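You operate a simulated robot arm through the tools that you are given. There is no shell and no other tool.

Carry out the task below with a simulated robot arm. There is one attempt and no reset: what you move stays moved.

Task
Refill the powder tank from the FINE can to about MAX, then test it.
Fine: POWDER dial to 0 first; can back, tank lid shut and the dial at 1, then press TEST once; leave the other can; leave the delivery's other controls. Set down upright: what you pick out.

The check looks at the end state, three seconds after you hand in, the way a careful person would. Anything else that was tipped, shoved, dropped, spilled or broken makes it a failure. A push-on lid holds only when it is set on centred and level and pressed home; a screw cap is set on level and turned clockwise until tight.

Robot
A 6-joint arm with a three-finger gripper, fixed in place. Base frame: the origin is on the floor under the middle of its stand, x ahead of it, y to its left, z up; the work surface is at about z = 0.9. Readings come in m, rad, newtons and seconds.
It reaches about 1.213 m from its shoulder. Its first joint turns from -2.897 to 2.897 rad. Payload 4.89 kg.
The TCP is the grasp point between the finger pads, 0.03 m short of the fingertips. In the tool frame z runs along the fingers and y along their closing line. The gripper opens to 0.164 m; its body begins 0.125 m behind the TCP.
Orientation is that of the tool frame in the base frame, as [roll, pitch, yaw] about the fixed x, y, z axes, in that order (R = Rz(yaw) Ry(pitch) Rx(roll)). With the fingers straight down and closing along the base's y, the tool's x points along the base's -x, its y along +y and its z along -z.

Tools
- The arm moves only by the tool play_rows. Its argument "targets" is a list of rows, each an object of numbers (a shift or turn left out is 0, a gripper value left out holds the last): "x", "y", "z": the shift along the tool's x, y, z in m; "ax", "ay", "az": the turn, a rotation vector about the tool's x, y, z in rad. In form: [{"x": .., "y": .., "z": .., "ax": .., "ay": .., "az": ..}, ...]. A call has 1 to 20 rows; each row is the pose to reach, as a shift and turn from the pose commanded when the call began, along the tool's axes at that moment. "fingers" is the closure in counts, from 0 (fully open) to 255 (shut), set as the call begins (left out, the last holds). Each row takes 0.2 s and may step no farther than 0.05 m and 0.15 rad from the row before; otherwise, or with a gripper value out of range, the whole call is refused. Where a pose cannot be reached the arm comes as near as it can. A force on the tool above 40 N (or 10 N above the force at the start of the call, whichever is more), or a blocked arm, ends the call early, and 0.2 s more pass. The fingers move at their own pace (about 0.108 m/s each) and stop on an object; they squeeze with about 43 N. The grip force told is the motor's: it shows also when the fingers shut on nothing. Time passes only in rows, and 0.2 s behind the last, so rows that repeat a pose let the fingers close. The reply holds the time, the measured pose of the TCP, the force on the tool along the base axes, the opening and the grip force, in the units named above and with some noise, with the torque about the TCP (base axes, N m) and any sound that the robot's microphone picked up.
- Cameras (640 x 400 px; columns grow to the right, rows downward): "scene" is fixed at [0.4016, -0.6511, 1.5211]; the picture's right is [0.94, -0.33, 0.00], its down [-0.09, -0.27, -0.96] and it looks along [0.32, 0.90, -0.29] (base axes); focal length 338 px, centre (320, 200). "wrist" rides on the gripper at [0.076, -0.002, -0.152] in the tool frame; the picture's right is [0.02, 1.00, 0.00], its down [-0.88, 0.02, -0.47] and it looks along [-0.47, 0.01, 0.88] (tool axes); focal length 247 px, centre (320, 200). There is no depth. A picture from a camera that has moved, and an enlarged one, comes with that camera's place and axes in the base frame and with its lens.
- capture(camera): a new picture of that camera. The clock stands still meanwhile.
- slide_trunk(by): moves the trunk up (or, below 0, down) by that many m; the arm rides with it, the base frame stays. It gives what a move gives, with no picture.
- zoom(camera, box): a new picture of the part [left, top, right, bottom] of that camera's present view, enlarged. The clock stands still meanwhile.
- sign_off(): hands the job in; it is judged then, once.

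Nothing tells you positions but the pictures and the camera data. Unless the task says otherwise, let go and move clear before handing in.

The tools are called after "Call:" as name(argument=value, ...) on one line, values as JSON. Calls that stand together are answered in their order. play_rows: Moves the arm, as the interface text tells. Its arguments: {"type":"object","properties":{"targets":{"type":"array"},"fingers":{"type":"number"}},"required":["targets"]} The other tools are called the same way: slide_trunk (by) moves the trunk up or down; capture (camera) takes a picture; zoom (camera, box) takes an enlarged picture of a part of a camera's view; sign_off () hands the job in.

At the start:

```text
time: 0.0
tool_pos: [0.4946, 0.5148, 1.3466]
ee_rot: [-3.141, -0.001, -3.142]
ft_force: [0.8, 0.3, -0.2]
torque: [0.01, 0.03, 0.04]
opening: 0.1642
grip_force: 0.0
trunk travel left (down, up): [-0.175, 0.215]
```

scene: 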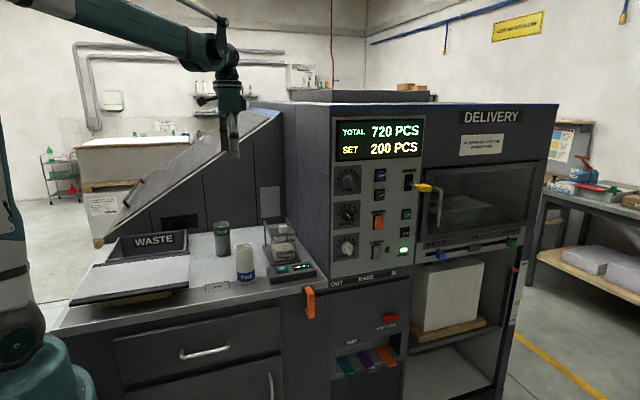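
wrist: 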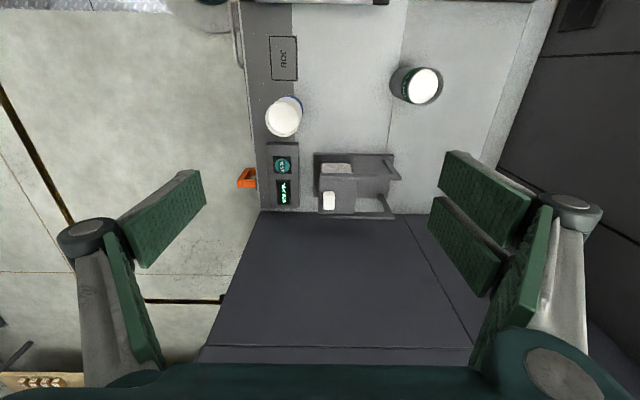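

I see a printing-press delivery with a control panel, two cans on the bench, and a small unit next to them. I'll zoom in for details before moving anything.

Call:
zoom(camera="scene", box=[190, 200, 340, 300])

Call:
zoom(camera="scene", box=[320, 110, 450, 290])

Call:
zoom(camera="scene", box=[300, 260, 440, 390])

Call:
zoom(camera="wrist", box=[220, 20, 460, 230])

```text
4.00 times, centred on (265, 250) of scene
camera zoom: at [0.4016, -0.6511, 1.5211], right [0.94, -0.33, 0.0], down [-0.09, -0.27, -0.96], along [0.32, 0.9, -0.29], focal length 1352 px, centre (540, 0)
```

zoom: 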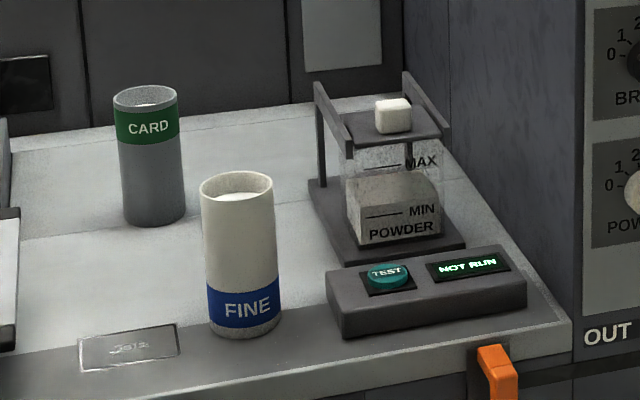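

```text
2.22 times, centred on (385, 200) of scene
camera zoom: at [0.4016, -0.6511, 1.5211], right [0.94, -0.33, 0.0], down [-0.09, -0.27, -0.96], along [0.32, 0.9, -0.29], focal length 751 px, centre (176, 200)
```

zoom: 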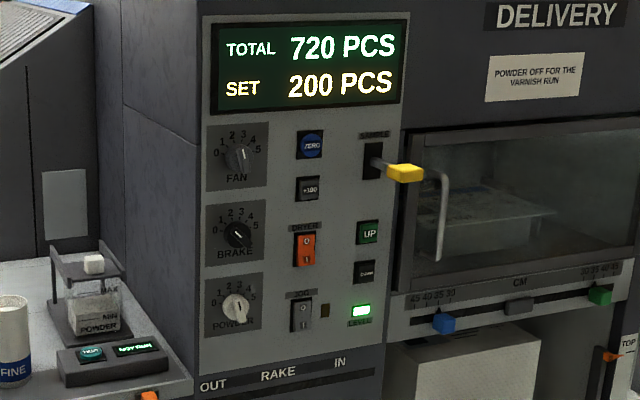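

```text
3.08 times, centred on (370, 325) of scene
camera zoom: at [0.4016, -0.6511, 1.5211], right [0.94, -0.33, 0.0], down [-0.09, -0.27, -0.96], along [0.32, 0.9, -0.29], focal length 1040 px, centre (166, -185)
```

zoom: 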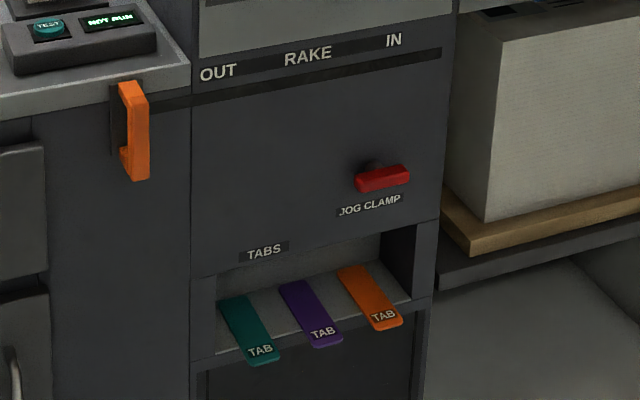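

```text
1.90 times, centred on (340, 125) of wrist
camera zoom: at [0.4192, 0.5115, 1.4979], right [-0.02, 1.0, 0.0], down [0.88, 0.02, 0.47], along [0.47, 0.01, -0.88], focal length 470 px, centre (282, 343)
```

zoom: 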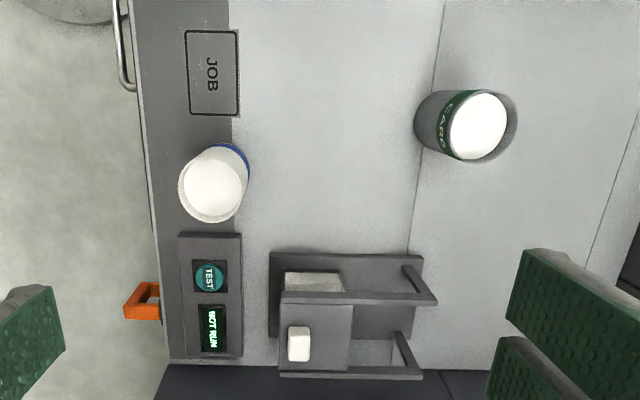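

The bench holds the FINE can (front), the CARD can (back) and the powder tank, which has a lid that seems to run on rails. The POWDER dial is the bottom one on the panel, so I'll look closer at the dials, tank and can.

Call:
zoom(camera="scene", box=[330, 155, 370, 180])

Call:
zoom(camera="scene", box=[328, 230, 368, 265])

Call:
zoom(camera="scene", box=[260, 210, 310, 260])

Call:
zoom(camera="wrist", box=[310, 140, 410, 225])

Call:
zoom(camera="scene", box=[225, 235, 265, 295])

```text
16.00 times, centred on (350, 168) of scene
camera zoom: at [0.4016, -0.6511, 1.5211], right [0.94, -0.33, 0.0], down [-0.09, -0.27, -0.96], along [0.32, 0.9, -0.29], focal length 5410 px, centre (-160, 720)
```

zoom: 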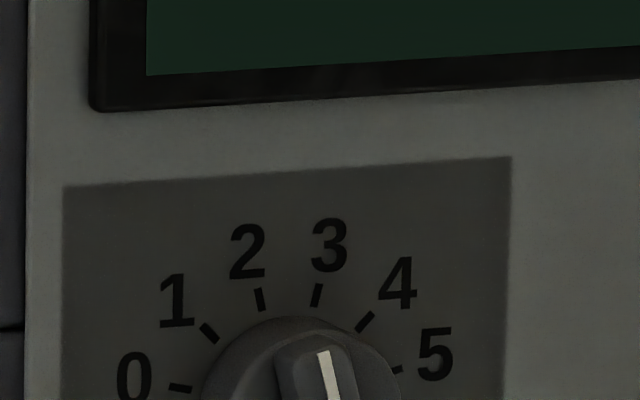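

```text
11.43 times, centred on (348, 248) of scene
camera zoom: at [0.4016, -0.6511, 1.5211], right [0.94, -0.33, 0.0], down [-0.09, -0.27, -0.96], along [0.32, 0.9, -0.29], focal length 3864 px, centre (0, -343)
```

zoom: 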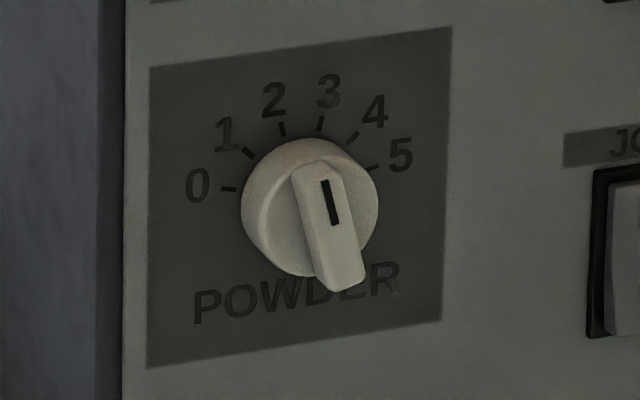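

```text
8.00 times, centred on (285, 235) of scene
camera zoom: at [0.4016, -0.6511, 1.5211], right [0.94, -0.33, 0.0], down [-0.09, -0.27, -0.96], along [0.32, 0.9, -0.29], focal length 2705 px, centre (600, -80)
```

zoom: 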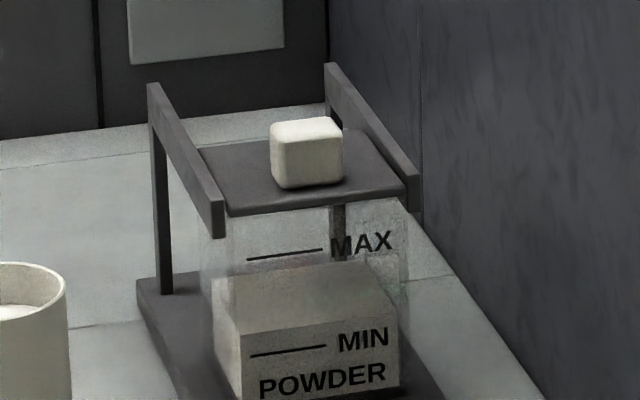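

```text
4.71 times, centred on (360, 182) of wrist
camera zoom: at [0.4192, 0.5115, 1.4979], right [-0.02, 1.0, 0.0], down [0.88, 0.02, 0.47], along [0.47, 0.01, -0.88], focal length 1162 px, centre (132, 282)
```

zoom: 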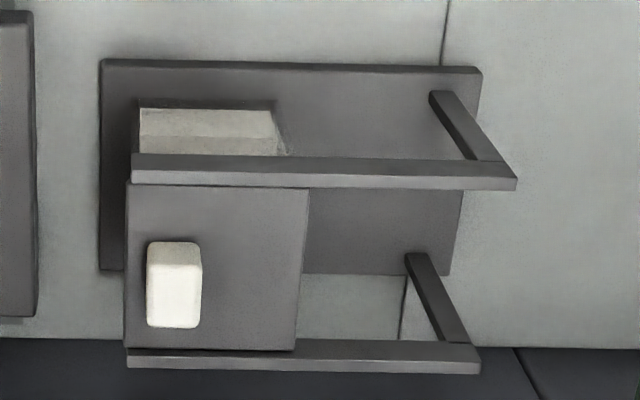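

```text
6.67 times, centred on (245, 265) of scene
camera zoom: at [0.4016, -0.6511, 1.5211], right [0.94, -0.33, 0.0], down [-0.09, -0.27, -0.96], along [0.32, 0.9, -0.29], focal length 2254 px, centre (820, -233)
```

zoom: 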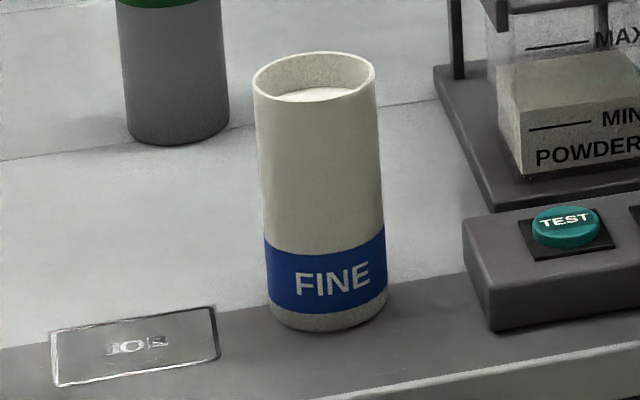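

The POWDER dial reads about 2, and the tank lid slides back along its rails. First I'll swing the gripper out in front of the bench to point at the panel, half closing the fingers so I can see their shape.

Call:
play_rows(targets=[{"x": -0.0171, "y": -0.0346, "z": 0.008, "ax": -0.1309}, {"x": -0.0342, "y": -0.0691, "z": 0.0161, "ax": -0.2618}, {"x": -0.0514, "y": -0.1037, "z": 0.0241, "ax": -0.3927}, {"x": -0.0685, "y": -0.1383, "z": 0.0322, "ax": -0.5236}, {"x": -0.0856, "y": -0.1728, "z": 0.0402, "ax": -0.6545}, {"x": -0.1027, "y": -0.2074, "z": 0.0483, "ax": -0.7854}, {"x": -0.1198, "y": -0.242, "z": 0.0563, "ax": -0.9163}, {"x": -0.1369, "y": -0.2765, "z": 0.0644, "ax": -1.0472}, {"x": -0.154, "y": -0.3111, "z": 0.0724, "ax": -1.1781}, {"x": -0.1712, "y": -0.3457, "z": 0.0805, "ax": -1.309}, {"x": -0.1883, "y": -0.3802, "z": 0.0885, "ax": -1.4399}, {"x": -0.2054, "y": -0.4148, "z": 0.0966, "ax": -1.5708}], fingers=120)

Call:
capture(camera="scene")

Call:
capture(camera="wrist")

```text
time: 2.6
tool_pos: [0.6997, 0.0986, 1.2509]
ee_rot: [1.57, 0.003, -3.141]
ft_force: [-2.0, 1.1, 1.4]
torque: [-0.2, -0.04, -0.29]
opening: 0.0868
grip_force: 0.0
trunk travel left (down, up): [-0.175, 0.215]
```

```text
taken
```

scene: 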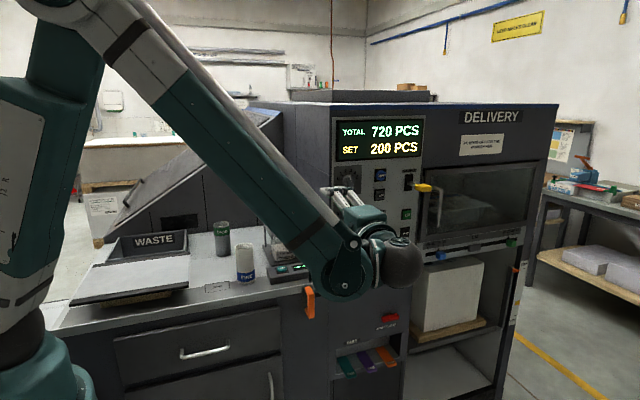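

```text
taken
camera wrist: at [0.624, -0.0539, 1.2473], right [-0.02, 0.0, 1.0], down [0.88, -0.47, 0.02], along [0.47, 0.88, 0.01], focal length 247 px, centre (320, 200)
```

wrist: 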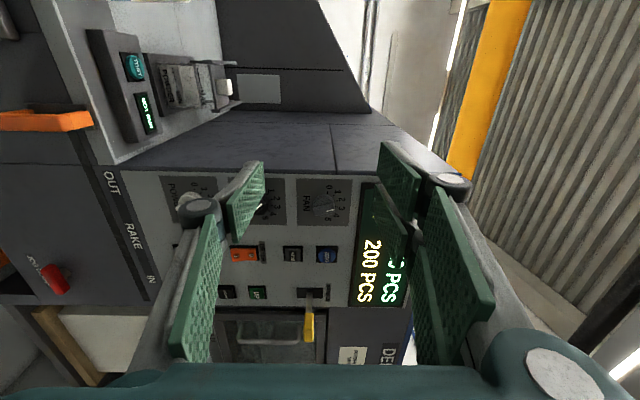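

The fingers are one below and two above, and the dials are visible. I'll move in front of the POWDER dial and twist so the fingers close roughly horizontally across the pointer bar.

Call:
play_rows(targets=[{"x": -0.0167, "y": -0.026, "z": 0.0078, "az": 0.1454}, {"x": -0.0333, "y": -0.052, "z": 0.0156, "az": 0.2909}, {"x": -0.05, "y": -0.078, "z": 0.0233, "az": 0.4363}, {"x": -0.0667, "y": -0.104, "z": 0.0311, "az": 0.5818}, {"x": -0.0833, "y": -0.13, "z": 0.0389, "az": 0.7272}, {"x": -0.1, "y": -0.156, "z": 0.0467, "az": 0.8727}, {"x": -0.1167, "y": -0.182, "z": 0.0544, "az": 1.0181}, {"x": -0.1333, "y": -0.208, "z": 0.0622, "az": 1.1636}, {"x": -0.15, "y": -0.234, "z": 0.07, "az": 1.309}], fingers=150)

Call:
capture(camera="wrist")

Call:
capture(camera="scene")

```text
time: 4.6
tool_pos: [0.8502, 0.1699, 1.0138]
ee_rot: [1.572, -1.31, -3.139]
ft_force: [-0.9, -0.5, 1.5]
torque: [-0.13, -0.02, -0.14]
opening: 0.0676
grip_force: 0.0
trunk travel left (down, up): [-0.175, 0.215]
```

```text
taken
camera wrist: at [0.8299, 0.0169, 1.0875], right [0.96, 0.0, 0.28], down [0.25, -0.47, -0.85], along [0.13, 0.88, -0.45], focal length 247 px, centre (320, 200)
```

wrist: 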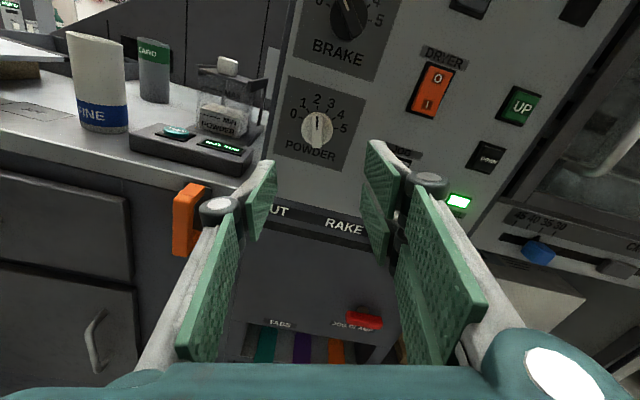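

```text
taken
```

scene: 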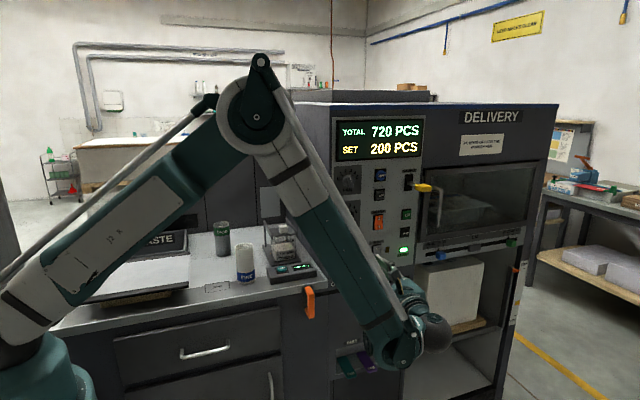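

Call:
zoom(camera="wrist", box=[260, 70, 380, 180])

Call:
zoom(camera="scene", box=[320, 150, 430, 290])

```text
3.64 times, centred on (320, 125) of wrist
camera zoom: at [0.8299, 0.0169, 1.0875], right [0.96, 0.0, 0.28], down [0.25, -0.47, -0.85], along [0.13, 0.88, -0.45], focal length 898 px, centre (320, 473)
```

zoom: 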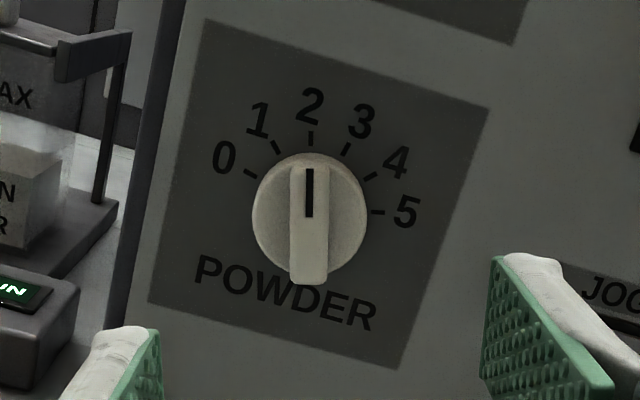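

```text
2.86 times, centred on (375, 220) of scene
camera zoom: at [0.4016, -0.6511, 1.5211], right [0.94, -0.33, 0.0], down [-0.09, -0.27, -0.96], along [0.32, 0.9, -0.29], focal length 966 px, centre (163, 143)
```

zoom: 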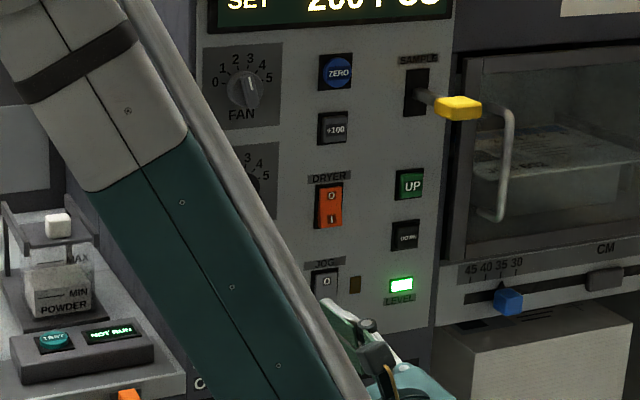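

The bar is now square to the closing line and centred almost exactly. I'll shift a little up and move closer to gauge the knob's depth.

Call:
play_rows(targets=[{"x": 0.003, "y": -0.001, "z": 0.02}, {"x": 0.006, "y": -0.002, "z": 0.04}, {"x": 0.009, "y": -0.003, "z": 0.06}, {"x": 0.009, "y": -0.003, "z": 0.06}])

Call:
capture(camera="wrist")

Call:
zoom(camera="wrist", box=[240, 80, 400, 200])

```text
time: 5.6
tool_pos: [0.846, 0.2296, 1.0234]
ee_rot: [1.572, -1.311, -3.139]
ft_force: [0.6, 0.4, 0.1]
torque: [-0.03, -0.01, -0.04]
opening: 0.0676
grip_force: 0.0
trunk travel left (down, up): [-0.175, 0.215]
```

```text
taken
camera wrist: at [0.8251, 0.0767, 1.0962], right [0.96, 0.0, 0.28], down [0.25, -0.47, -0.85], along [0.13, 0.88, -0.45], focal length 247 px, centre (320, 200)
```

wrist: 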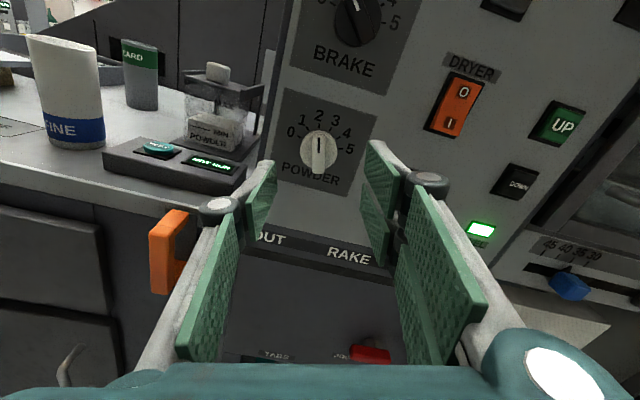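

```text
3.33 times, centred on (320, 140) of wrist
camera zoom: at [0.8251, 0.0767, 1.0962], right [0.96, 0.0, 0.28], down [0.25, -0.47, -0.85], along [0.13, 0.88, -0.45], focal length 823 px, centre (320, 400)
```

zoom: 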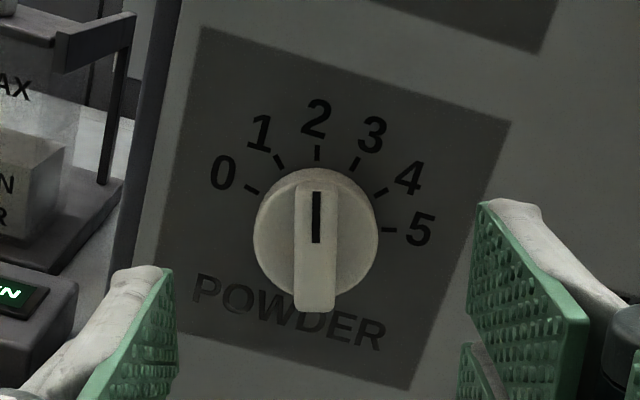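

The panel sits near y = 0.345 and the knob sticks out about 2 cm. I'll narrow the fingers to about 3 cm and ease in around the pointer bar.

Call:
play_rows(targets=[{"x": -0.001, "y": -0.001, "z": 0.015}, {"x": -0.002, "y": -0.001, "z": 0.03}, {"x": -0.002, "y": -0.001, "z": 0.045}, {"x": -0.002, "y": -0.001, "z": 0.055}, {"x": -0.002, "y": -0.001, "z": 0.055}], fingers=208)

Call:
capture(camera="wrist")

Call:
zoom(camera="wrist", box=[260, 110, 380, 210])

Call:
zoom(camera="scene", box=[320, 220, 400, 280])

```text
time: 6.8
tool_pos: [0.845, 0.2858, 1.0213]
ee_rot: [1.571, -1.309, -3.141]
ft_force: [0.6, -0.3, -0.4]
torque: [-0.01, 0.01, 0.0]
opening: 0.0301
grip_force: 0.1
trunk travel left (down, up): [-0.175, 0.215]
```

```text
taken
camera wrist: at [0.8249, 0.1318, 1.0945], right [0.96, 0.0, 0.28], down [0.25, -0.47, -0.85], along [0.13, 0.88, -0.45], focal length 247 px, centre (320, 200)
```

wrist: 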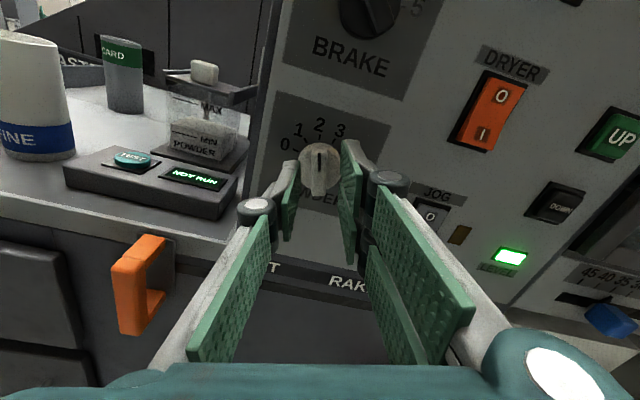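

```text
4.00 times, centred on (320, 160) of wrist
camera zoom: at [0.8249, 0.1318, 1.0945], right [0.96, 0.0, 0.28], down [0.25, -0.47, -0.85], along [0.13, 0.88, -0.45], focal length 988 px, centre (320, 360)
```

zoom: 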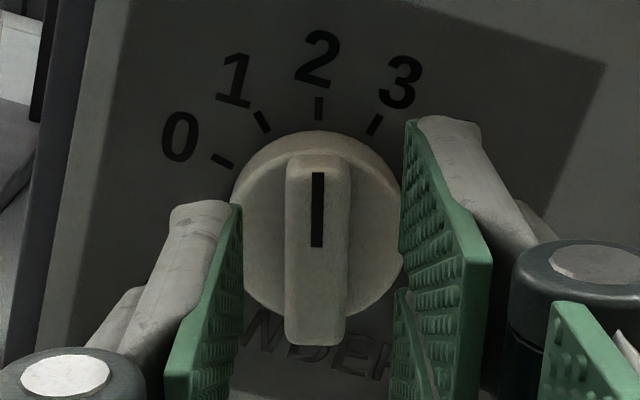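

```text
6.67 times, centred on (360, 250) of scene
camera zoom: at [0.4016, -0.6511, 1.5211], right [0.94, -0.33, 0.0], down [-0.09, -0.27, -0.96], along [0.32, 0.9, -0.29], focal length 2254 px, centre (53, -133)
```

zoom: 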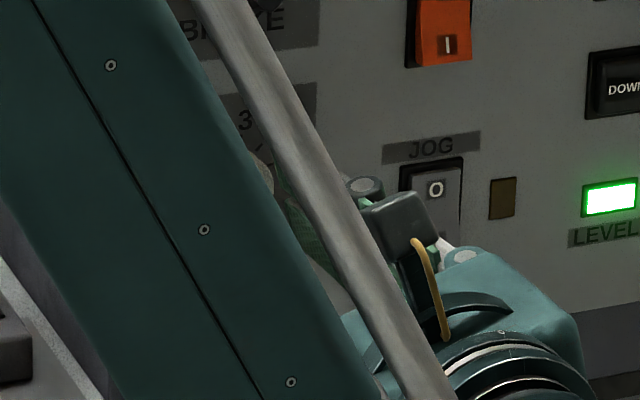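

The fingertips are now about level with the front of the bar. I'll advance in small steps so they straddle it without pushing on the disc.

Call:
play_rows(targets=[{"z": 0.004}, {"z": 0.008}, {"z": 0.01}, {"z": 0.01}])

Call:
zoom(camera="wrist", box=[260, 110, 380, 210])

```text
time: 7.8
tool_pos: [0.8446, 0.2955, 1.0213]
ee_rot: [1.571, -1.311, 3.141]
ft_force: [0.6, 0.0, -0.4]
torque: [-0.03, -0.01, -0.01]
opening: 0.0302
grip_force: 0.1
trunk travel left (down, up): [-0.175, 0.215]
```

```text
4.00 times, centred on (320, 160) of wrist
camera zoom: at [0.8244, 0.1414, 1.0941], right [0.96, 0.0, 0.28], down [0.25, -0.47, -0.85], along [0.13, 0.88, -0.45], focal length 988 px, centre (320, 360)
```

zoom: 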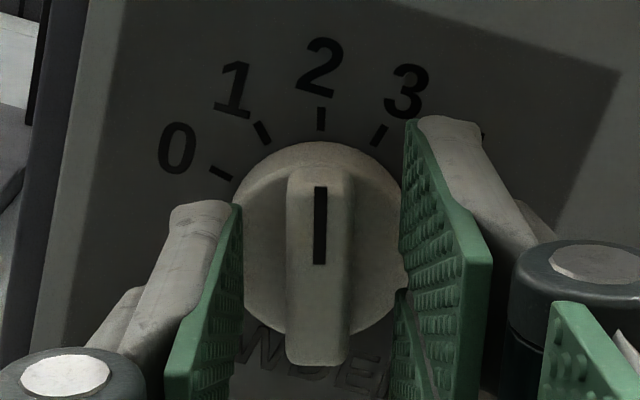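

Call:
play_rows(targets=[{"z": 0.002}, {"z": 0.004}, {"z": 0.006}, {"z": 0.006}])

Call:
zoom(camera="wrist", box=[260, 110, 380, 210])

```text
time: 8.8
tool_pos: [0.8442, 0.3009, 1.0214]
ee_rot: [1.571, -1.31, -3.14]
ft_force: [-0.2, -0.6, 0.8]
torque: [0.0, -0.01, 0.02]
opening: 0.0301
grip_force: 0.1
trunk travel left (down, up): [-0.175, 0.215]
```

```text
4.00 times, centred on (320, 160) of wrist
camera zoom: at [0.8242, 0.1472, 1.0939], right [0.96, 0.0, 0.28], down [0.25, -0.47, -0.85], along [0.13, 0.88, -0.45], focal length 988 px, centre (320, 360)
```

zoom: 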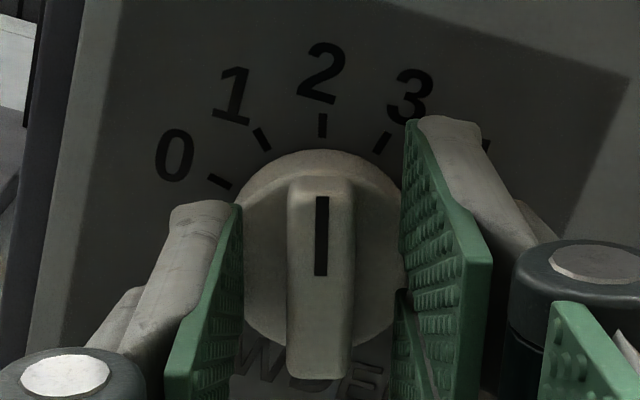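

Call:
play_rows(targets=[{"z": 0}, {"z": 0}, {"z": 0}], fingers=255)

Call:
zoom(camera="wrist", box=[260, 110, 380, 210])

```text
time: 9.6
tool_pos: [0.8448, 0.2995, 1.0211]
ee_rot: [1.57, -1.311, 3.141]
ft_force: [2.5, 2.4, 1.1]
torque: [-0.01, 0.01, -0.07]
opening: 0.0127
grip_force: 45.0
trunk travel left (down, up): [-0.175, 0.215]
```

```text
4.00 times, centred on (320, 160) of wrist
camera zoom: at [0.8243, 0.1472, 1.0939], right [0.96, 0.0, 0.28], down [0.25, -0.47, -0.85], along [0.13, 0.88, -0.45], focal length 988 px, centre (320, 360)
```

zoom: 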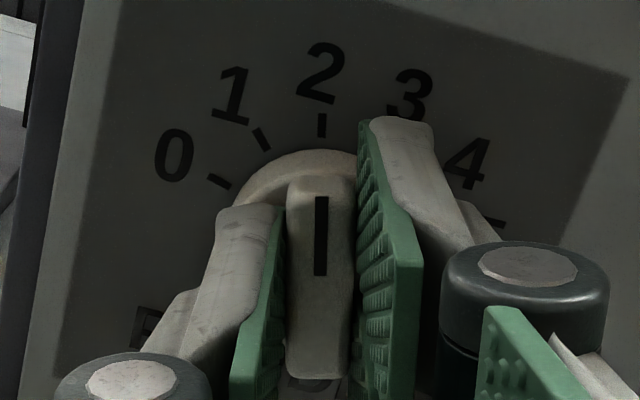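

The bar is gripped (12.7 mm wide). Turning counter-clockwise 60° from 2 to 0.

Call:
play_rows(targets=[{"az": -0.1}, {"az": -0.2}, {"az": -0.3}, {"az": -0.4}, {"az": -0.5}, {"az": -0.6}, {"az": -0.7}, {"az": -0.8}, {"az": -0.9}, {"az": -1.0}, {"az": -1.0472}, {"az": -1.0472}])

Call:
capture(camera="wrist")

Call:
zoom(camera="wrist", box=[260, 110, 380, 210])

```text
time: 11.9
tool_pos: [0.8442, 0.3003, 1.0216]
ee_rot: [1.572, -0.289, 3.141]
ft_force: [-2.0, -1.0, -3.7]
torque: [-0.01, -0.01, 0.32]
opening: 0.0128
grip_force: 45.3
trunk travel left (down, up): [-0.175, 0.215]
stopped in row 11: the force on the tool passed its limit at 42 N (the readings are from after the stop); the commanded pose is now the measured one
```

```text
taken
camera wrist: at [0.7715, 0.1471, 1.0404], right [0.26, 0.0, 0.96], down [0.85, -0.47, -0.23], along [0.45, 0.88, -0.13], focal length 247 px, centre (320, 200)
```

wrist: 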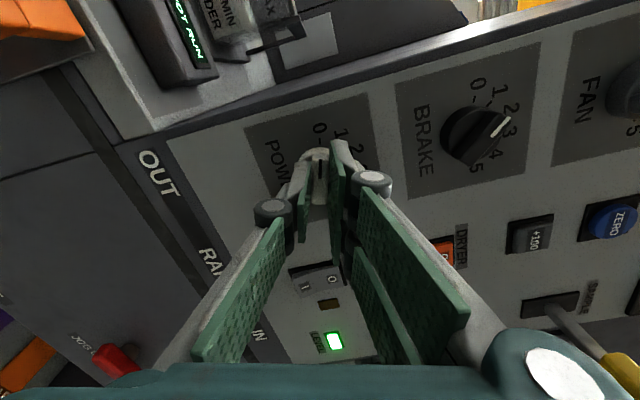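

```text
4.00 times, centred on (320, 160) of wrist
camera zoom: at [0.7715, 0.1471, 1.0404], right [0.26, 0.0, 0.96], down [0.85, -0.47, -0.23], along [0.45, 0.88, -0.13], focal length 988 px, centre (320, 360)
```

zoom: 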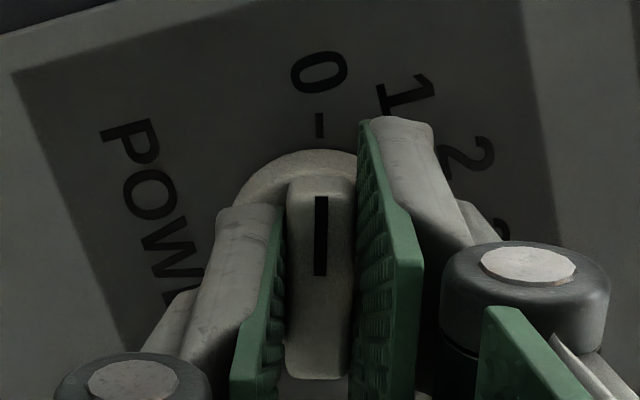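

The index lines up with 0 and it reached its end stop. I'll open slightly and back straight out.

Call:
play_rows(targets=[{"z": 0}, {"z": 0}, {"z": -0.01}, {"z": -0.03}, {"z": -0.06}, {"z": -0.1}, {"z": -0.13}, {"z": -0.13}], fingers=208)

Call:
capture(camera="wrist")

Call:
zoom(camera="wrist", box=[260, 70, 380, 170])

```text
time: 13.7
tool_pos: [0.845, 0.1703, 1.0201]
ee_rot: [1.573, -0.29, -3.14]
ft_force: [-0.3, 0.9, 0.2]
torque: [0.05, -0.04, 0.04]
opening: 0.0299
grip_force: 0.0
trunk travel left (down, up): [-0.175, 0.215]
```

```text
taken
camera wrist: at [0.7724, 0.0172, 1.0406], right [0.26, 0.0, 0.96], down [0.85, -0.47, -0.23], along [0.45, 0.88, -0.13], focal length 247 px, centre (320, 200)
```

wrist: 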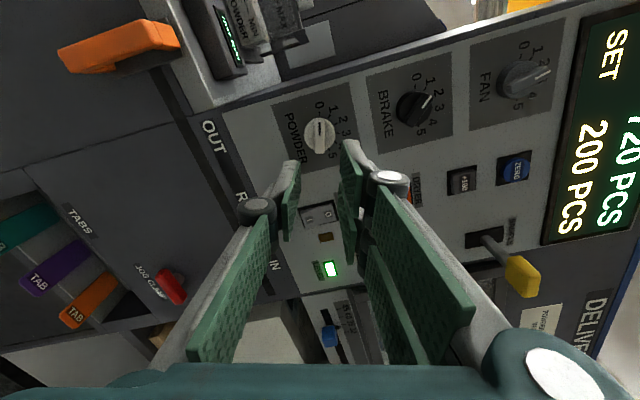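

```text
4.00 times, centred on (320, 120) of wrist
camera zoom: at [0.7724, 0.0172, 1.0406], right [0.26, 0.0, 0.96], down [0.85, -0.47, -0.23], along [0.45, 0.88, -0.13], focal length 988 px, centre (320, 520)
```

zoom: 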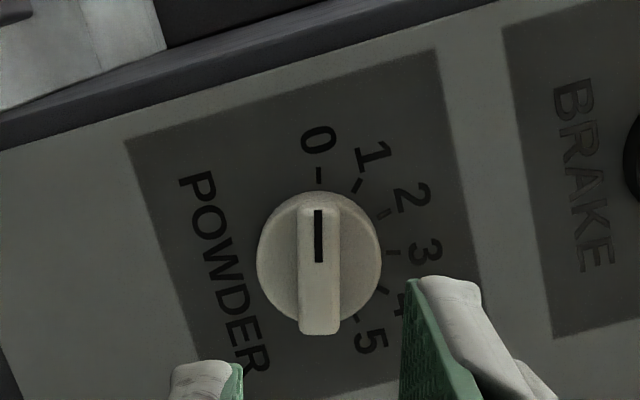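

POWDER is at 0 and the other dials are untouched. Next I'll back away, return the gripper to pointing down, and hover over the tank lid.

Call:
play_rows(targets=[{"x": 0.0292, "y": 0.0256, "z": -0.01, "az": -0.0413}, {"x": 0.0585, "y": 0.0512, "z": -0.02, "az": -0.0826}, {"x": 0.0877, "y": 0.0768, "z": -0.03, "az": -0.1239}, {"x": 0.1169, "y": 0.1023, "z": -0.04, "az": -0.1651}, {"x": 0.1461, "y": 0.1279, "z": -0.05, "az": -0.2064}, {"x": 0.1754, "y": 0.1535, "z": -0.06, "az": -0.2477}, {"x": 0.2046, "y": 0.1791, "z": -0.07, "az": -0.289}, {"x": 0.2046, "y": 0.1791, "z": -0.07, "az": -0.289}], fingers=150)

```text
time: 15.5
tool_pos: [0.6989, 0.0995, 1.2506]
ee_rot: [1.571, 0.0, -3.139]
ft_force: [0.4, 0.7, 0.7]
torque: [-0.04, 0.01, -0.08]
opening: 0.0674
grip_force: 0.0
trunk travel left (down, up): [-0.175, 0.215]
```

Call:
play_rows(targets=[{"x": 0.0033, "y": -0.0042, "z": 0.0363, "ax": 0.1309}, {"x": 0.0065, "y": -0.0083, "z": 0.0726, "ax": 0.2618}, {"x": 0.0098, "y": -0.0125, "z": 0.1089, "ax": 0.3927}, {"x": 0.013, "y": -0.0167, "z": 0.1452, "ax": 0.5236}, {"x": 0.0163, "y": -0.0208, "z": 0.1815, "ax": 0.6545}, {"x": 0.0195, "y": -0.025, "z": 0.2178, "ax": 0.7854}, {"x": 0.0228, "y": -0.0292, "z": 0.254, "ax": 0.9163}, {"x": 0.026, "y": -0.0333, "z": 0.2903, "ax": 1.0472}, {"x": 0.0293, "y": -0.0375, "z": 0.3266, "ax": 1.1781}, {"x": 0.0325, "y": -0.0417, "z": 0.3629, "ax": 1.309}, {"x": 0.0358, "y": -0.0458, "z": 0.3992, "ax": 1.4399}, {"x": 0.039, "y": -0.05, "z": 0.4355, "ax": 1.5708}, {"x": 0.039, "y": -0.05, "z": 0.4355, "ax": 1.5708}])

Call:
capture(camera="wrist")

Call:
capture(camera="scene")

```text
time: 18.3
tool_pos: [0.6601, 0.536, 1.2]
ee_rot: [-3.139, 0.002, -3.139]
ft_force: [0.8, 1.3, -0.9]
torque: [-0.21, 0.06, 0.05]
opening: 0.0676
grip_force: 0.0
trunk travel left (down, up): [-0.175, 0.215]
```

```text
taken
camera wrist: at [0.5848, 0.5354, 1.3521], right [-0.02, 1.0, 0.0], down [0.88, 0.02, 0.47], along [0.47, 0.01, -0.88], focal length 247 px, centre (320, 200)
```

wrist: 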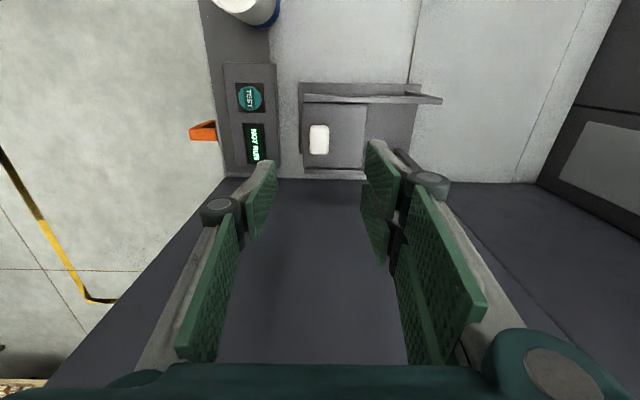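

```text
taken
```

scene: 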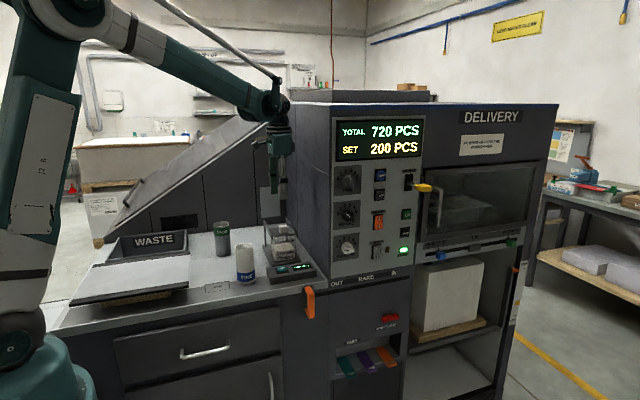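

Call:
zoom(camera="wrist", box=[280, 60, 460, 190])

Call:
zoom(camera="scene", box=[255, 110, 335, 290])

```text
3.08 times, centred on (370, 125) of wrist
camera zoom: at [0.5848, 0.5354, 1.3521], right [-0.02, 1.0, 0.0], down [0.88, 0.02, 0.47], along [0.47, 0.01, -0.88], focal length 760 px, centre (166, 431)
```

zoom: 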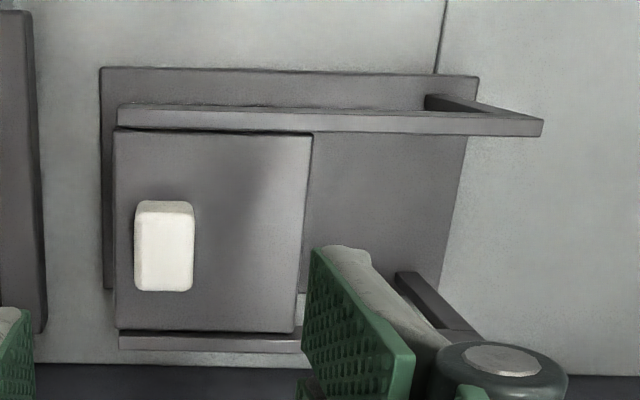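

```text
2.22 times, centred on (295, 200) of scene
camera zoom: at [0.4016, -0.6511, 1.5211], right [0.94, -0.33, 0.0], down [-0.09, -0.27, -0.96], along [0.32, 0.9, -0.29], focal length 751 px, centre (376, 200)
```

zoom: 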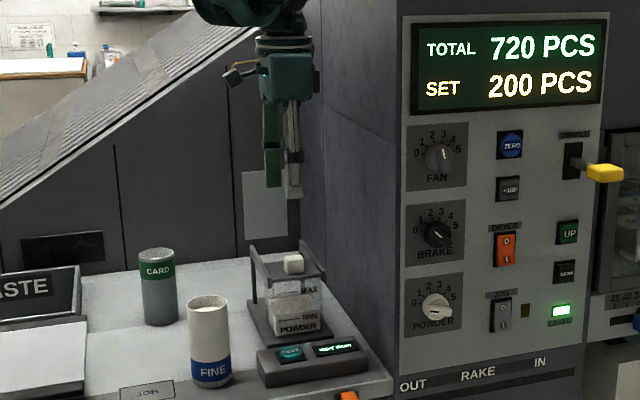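

The knob top is near (0.662, 0.536, 1.053) and the rails stand only slightly above the lid. I'll lower the fingers around the upper half of the knob.

Call:
play_rows(targets=[{"x": -0.002, "z": 0.04}, {"x": -0.002, "z": 0.08}, {"x": -0.002, "z": 0.1}, {"x": -0.002, "z": 0.11}, {"x": -0.002, "z": 0.11}])

Call:
capture(camera="wrist")

Call:
zoom(camera="scene", box=[250, 190, 320, 260])

```text
time: 19.5
tool_pos: [0.6604, 0.5345, 1.0904]
ee_rot: [-3.14, 0.0, -3.14]
ft_force: [0.3, 0.6, -0.4]
torque: [-0.03, 0.0, 0.0]
opening: 0.0676
grip_force: 0.0
trunk travel left (down, up): [-0.175, 0.215]
```

```text
taken
camera wrist: at [0.5861, 0.5333, 1.2425], right [-0.02, 1.0, 0.0], down [0.88, 0.02, 0.47], along [0.47, 0.01, -0.88], focal length 247 px, centre (320, 200)
```

wrist: 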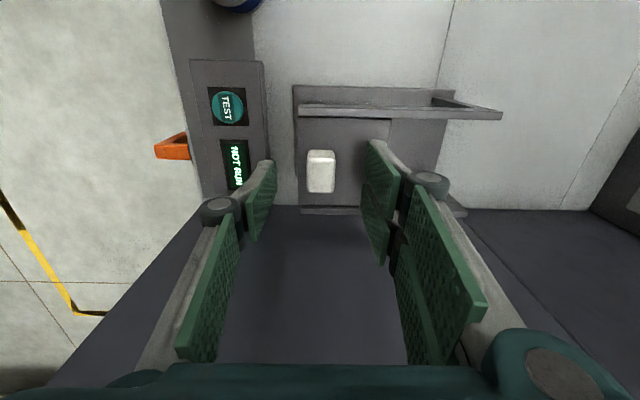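

```text
5.71 times, centred on (285, 225) of scene
camera zoom: at [0.4016, -0.6511, 1.5211], right [0.94, -0.33, 0.0], down [-0.09, -0.27, -0.96], along [0.32, 0.9, -0.29], focal length 1932 px, centre (520, 57)
```

zoom: 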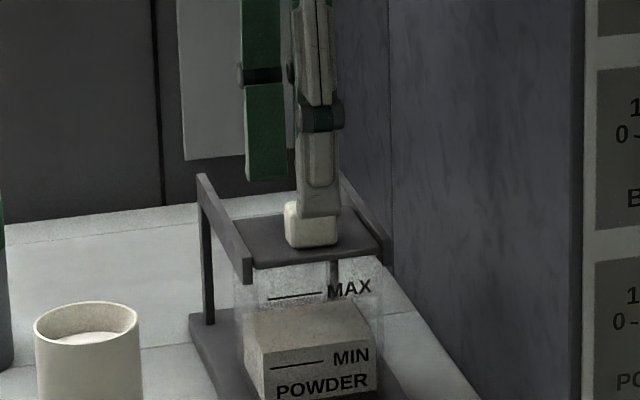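

Call:
play_rows(targets=[{"z": 0.008}, {"z": 0.016}, {"z": 0.022}, {"z": 0.022}])

Call:
zoom(camera="scene", box=[260, 200, 310, 240])

Call:
capture(camera="wrist")

```text
time: 20.5
tool_pos: [0.6625, 0.5361, 1.0687]
ee_rot: [-3.14, -0.001, -3.139]
ft_force: [0.2, -0.2, -0.4]
torque: [0.0, 0.01, 0.02]
opening: 0.0677
grip_force: 0.2
trunk travel left (down, up): [-0.175, 0.215]
```

```text
10.00 times, centred on (285, 220) of scene
camera zoom: at [0.4016, -0.6511, 1.5211], right [0.94, -0.33, 0.0], down [-0.09, -0.27, -0.96], along [0.32, 0.9, -0.29], focal length 3381 px, centre (670, 0)
```

zoom: 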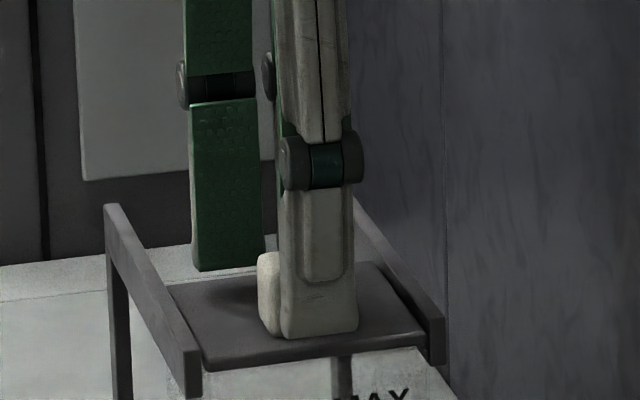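

```text
taken
camera wrist: at [0.5859, 0.5335, 1.2206], right [-0.02, 1.0, 0.0], down [0.88, 0.02, 0.47], along [0.47, 0.01, -0.88], focal length 247 px, centre (320, 200)
```

wrist: 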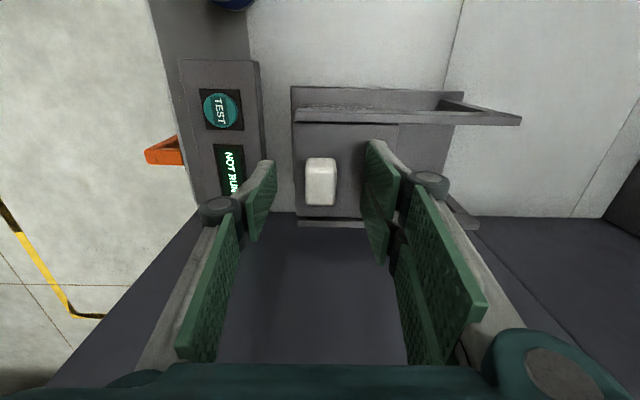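

Fingers straddle the knob with clearance above the rails. Closing on it.

Call:
play_rows(targets=[{"z": 0}, {"z": 0}, {"z": 0}], fingers=255)

Call:
zoom(camera="scene", box=[250, 190, 320, 260])

Call:
capture(camera="wrist")

```text
time: 21.3
tool_pos: [0.6611, 0.5361, 1.0692]
ee_rot: [-3.14, 0.0, -3.14]
ft_force: [0.1, 6.8, 0.8]
torque: [0.23, -0.06, -0.02]
opening: 0.0239
grip_force: 45.7
trunk travel left (down, up): [-0.175, 0.215]
```

```text
5.71 times, centred on (285, 225) of scene
camera zoom: at [0.4016, -0.6511, 1.5211], right [0.94, -0.33, 0.0], down [-0.09, -0.27, -0.96], along [0.32, 0.9, -0.29], focal length 1932 px, centre (520, 57)
```

zoom: 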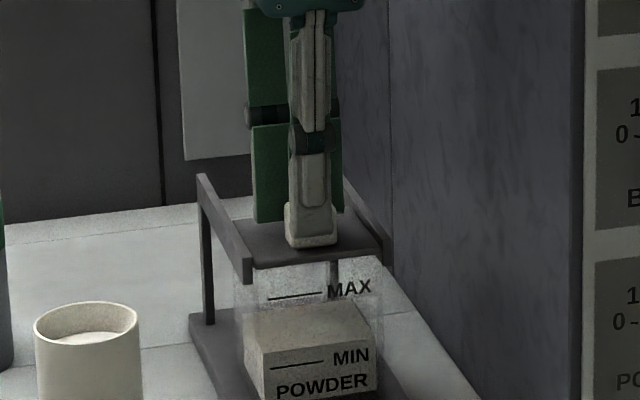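

```text
taken
camera wrist: at [0.5858, 0.5339, 1.2206], right [-0.02, 1.0, 0.0], down [0.88, 0.02, 0.47], along [0.47, 0.01, -0.88], focal length 247 px, centre (320, 200)
```

wrist: 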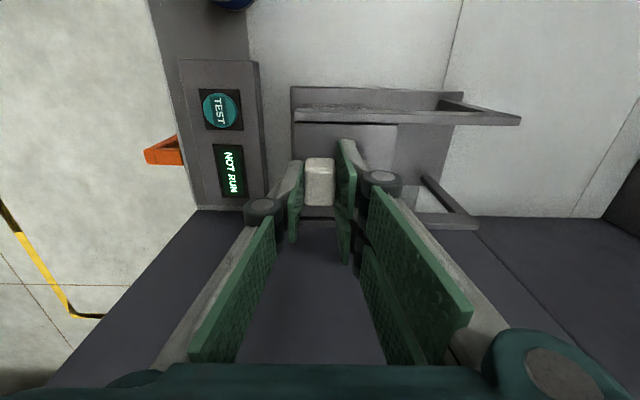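

Call:
play_rows(targets=[{"y": 0.005}, {"y": 0.01}, {"y": 0.02}, {"y": 0.03}, {"y": 0.04}, {"y": 0.04}])

Call:
capture(camera="wrist")

Call:
zoom(camera="scene", box=[250, 190, 320, 260])

```text
time: 22.7
tool_pos: [0.6621, 0.5758, 1.0692]
ee_rot: [-3.14, 0.0, -3.141]
ft_force: [-4.8, 1.5, 5.5]
torque: [0.01, 0.53, 0.0]
opening: 0.024
grip_force: 45.1
trunk travel left (down, up): [-0.175, 0.215]
```

```text
taken
camera wrist: at [0.5858, 0.5733, 1.2206], right [-0.02, 1.0, 0.0], down [0.88, 0.02, 0.47], along [0.47, 0.01, -0.88], focal length 247 px, centre (320, 200)
```

wrist: 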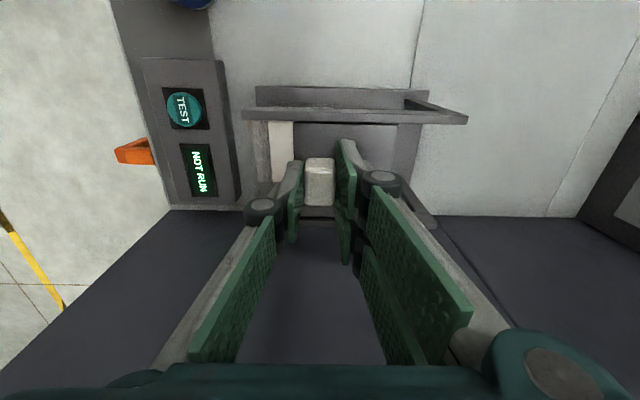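

```text
5.71 times, centred on (285, 225) of scene
camera zoom: at [0.4016, -0.6511, 1.5211], right [0.94, -0.33, 0.0], down [-0.09, -0.27, -0.96], along [0.32, 0.9, -0.29], focal length 1932 px, centre (520, 57)
```

zoom: 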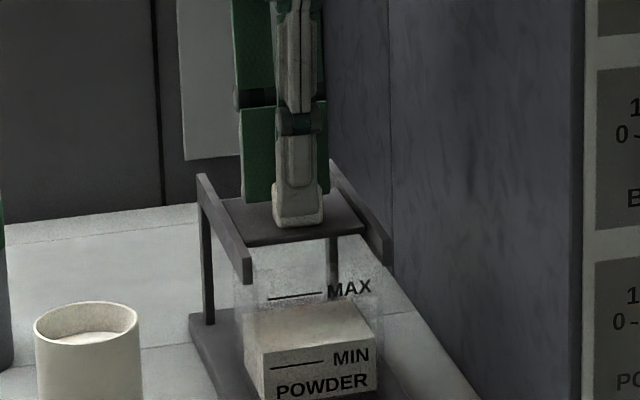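

The lid slides smoothly. Continuing until the tank is fully uncovered.

Call:
play_rows(targets=[{"y": 0.01}, {"y": 0.02}, {"y": 0.028}, {"y": 0.034}, {"y": 0.038}, {"y": 0.042}, {"y": 0.042}])

Call:
capture(camera="wrist")

Call:
zoom(camera="scene", box=[250, 190, 320, 260])

```text
time: 24.3
tool_pos: [0.661, 0.6165, 1.0694]
ee_rot: [-3.141, 0.0, 3.142]
ft_force: [-2.3, -6.3, 8.7]
torque: [-0.23, -0.3, 0.06]
opening: 0.0237
grip_force: 45.4
trunk travel left (down, up): [-0.175, 0.215]
```

```text
taken
camera wrist: at [0.5858, 0.6141, 1.2205], right [-0.02, 1.0, 0.0], down [0.88, 0.02, 0.47], along [0.47, 0.01, -0.88], focal length 247 px, centre (320, 200)
```

wrist: 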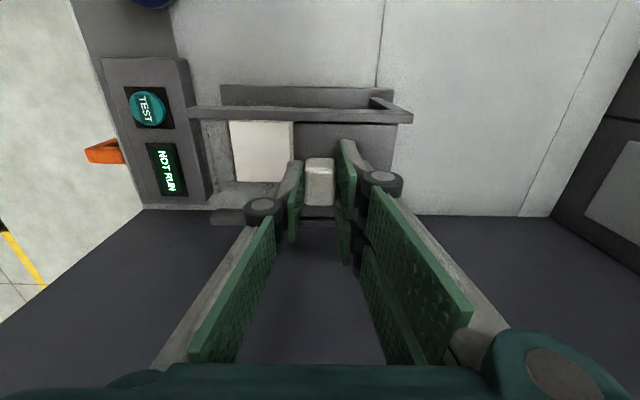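

```text
5.71 times, centred on (285, 225) of scene
camera zoom: at [0.4016, -0.6511, 1.5211], right [0.94, -0.33, 0.0], down [-0.09, -0.27, -0.96], along [0.32, 0.9, -0.29], focal length 1932 px, centre (520, 57)
```

zoom: 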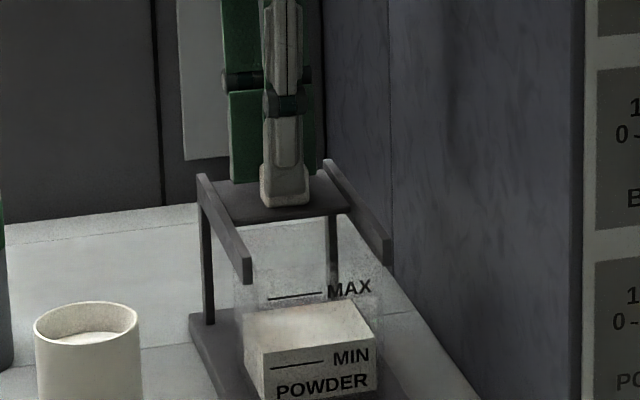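

The tank is uncovered and the powder is visible below MAX. I'll release the knob and lift straight up.

Call:
play_rows(targets=[{"z": 0}, {"z": 0}, {"z": -0.03}, {"z": -0.08}, {"z": -0.13}, {"z": -0.17}, {"z": -0.17}], fingers=170)

Call:
capture(camera="wrist")

Call:
zoom(camera="scene", box=[220, 190, 330, 290])

```text
time: 25.9
tool_pos: [0.6609, 0.6177, 1.239]
ee_rot: [-3.14, 0.0, -3.14]
ft_force: [-0.6, -0.8, -0.1]
torque: [0.04, -0.03, 0.0]
opening: 0.0547
grip_force: 0.0
trunk travel left (down, up): [-0.175, 0.215]
```

```text
taken
camera wrist: at [0.5856, 0.615, 1.3904], right [-0.02, 1.0, 0.0], down [0.88, 0.02, 0.47], along [0.47, 0.01, -0.88], focal length 247 px, centre (320, 200)
```

wrist: 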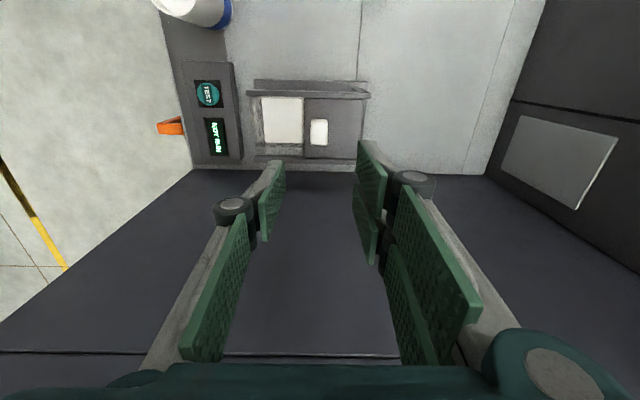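

```text
4.00 times, centred on (275, 240) of scene
camera zoom: at [0.4016, -0.6511, 1.5211], right [0.94, -0.33, 0.0], down [-0.09, -0.27, -0.96], along [0.32, 0.9, -0.29], focal length 1352 px, centre (500, 40)
```

zoom: 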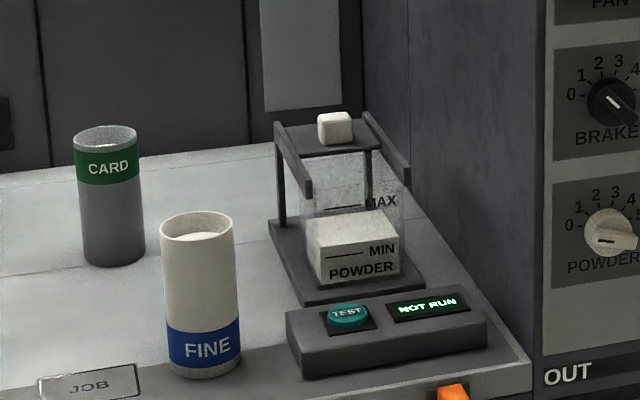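

Call:
play_rows(targets=[{"x": 0.04, "y": -0.03, "z": -0.01}, {"x": 0.08, "y": -0.06, "z": -0.02}, {"x": 0.12, "y": -0.09, "z": -0.03}, {"x": 0.15, "y": -0.12, "z": -0.04}, {"x": 0.18, "y": -0.15, "z": -0.05}, {"x": 0.2, "y": -0.18, "z": -0.06}, {"x": 0.2, "y": -0.18, "z": -0.06}], fingers=100)

Call:
capture(camera="wrist")

Call:
zoom(camera="wrist", box=[230, 40, 430, 190])

```text
refused: row 1 steps farther than a row can; nothing moved
```

```text
taken
camera wrist: at [0.5856, 0.615, 1.3904], right [-0.02, 1.0, 0.0], down [0.88, 0.02, 0.47], along [0.47, 0.01, -0.88], focal length 247 px, centre (320, 200)
```

wrist: 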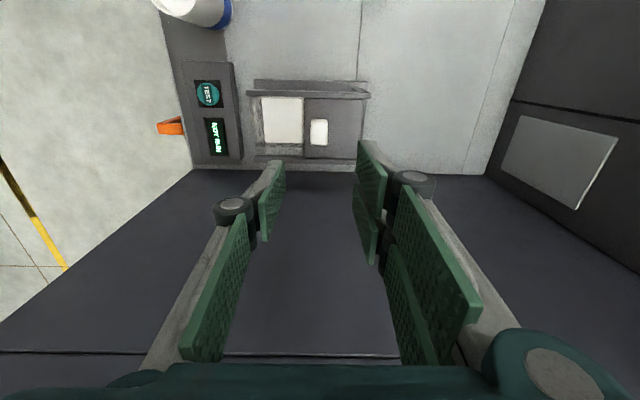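

```text
2.67 times, centred on (330, 115) of wrist
camera zoom: at [0.5856, 0.615, 1.3904], right [-0.02, 1.0, 0.0], down [0.88, 0.02, 0.47], along [0.47, 0.01, -0.88], focal length 659 px, centre (293, 427)
```

zoom: 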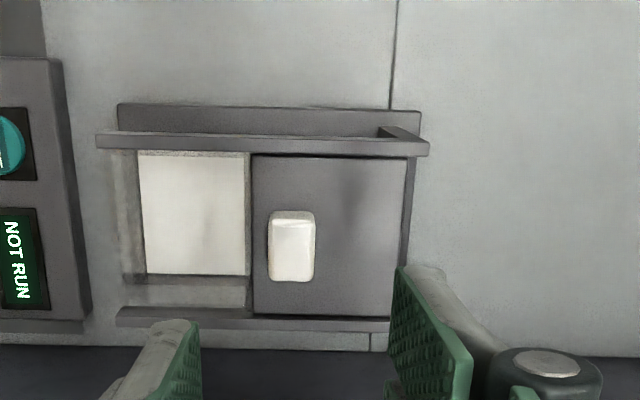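

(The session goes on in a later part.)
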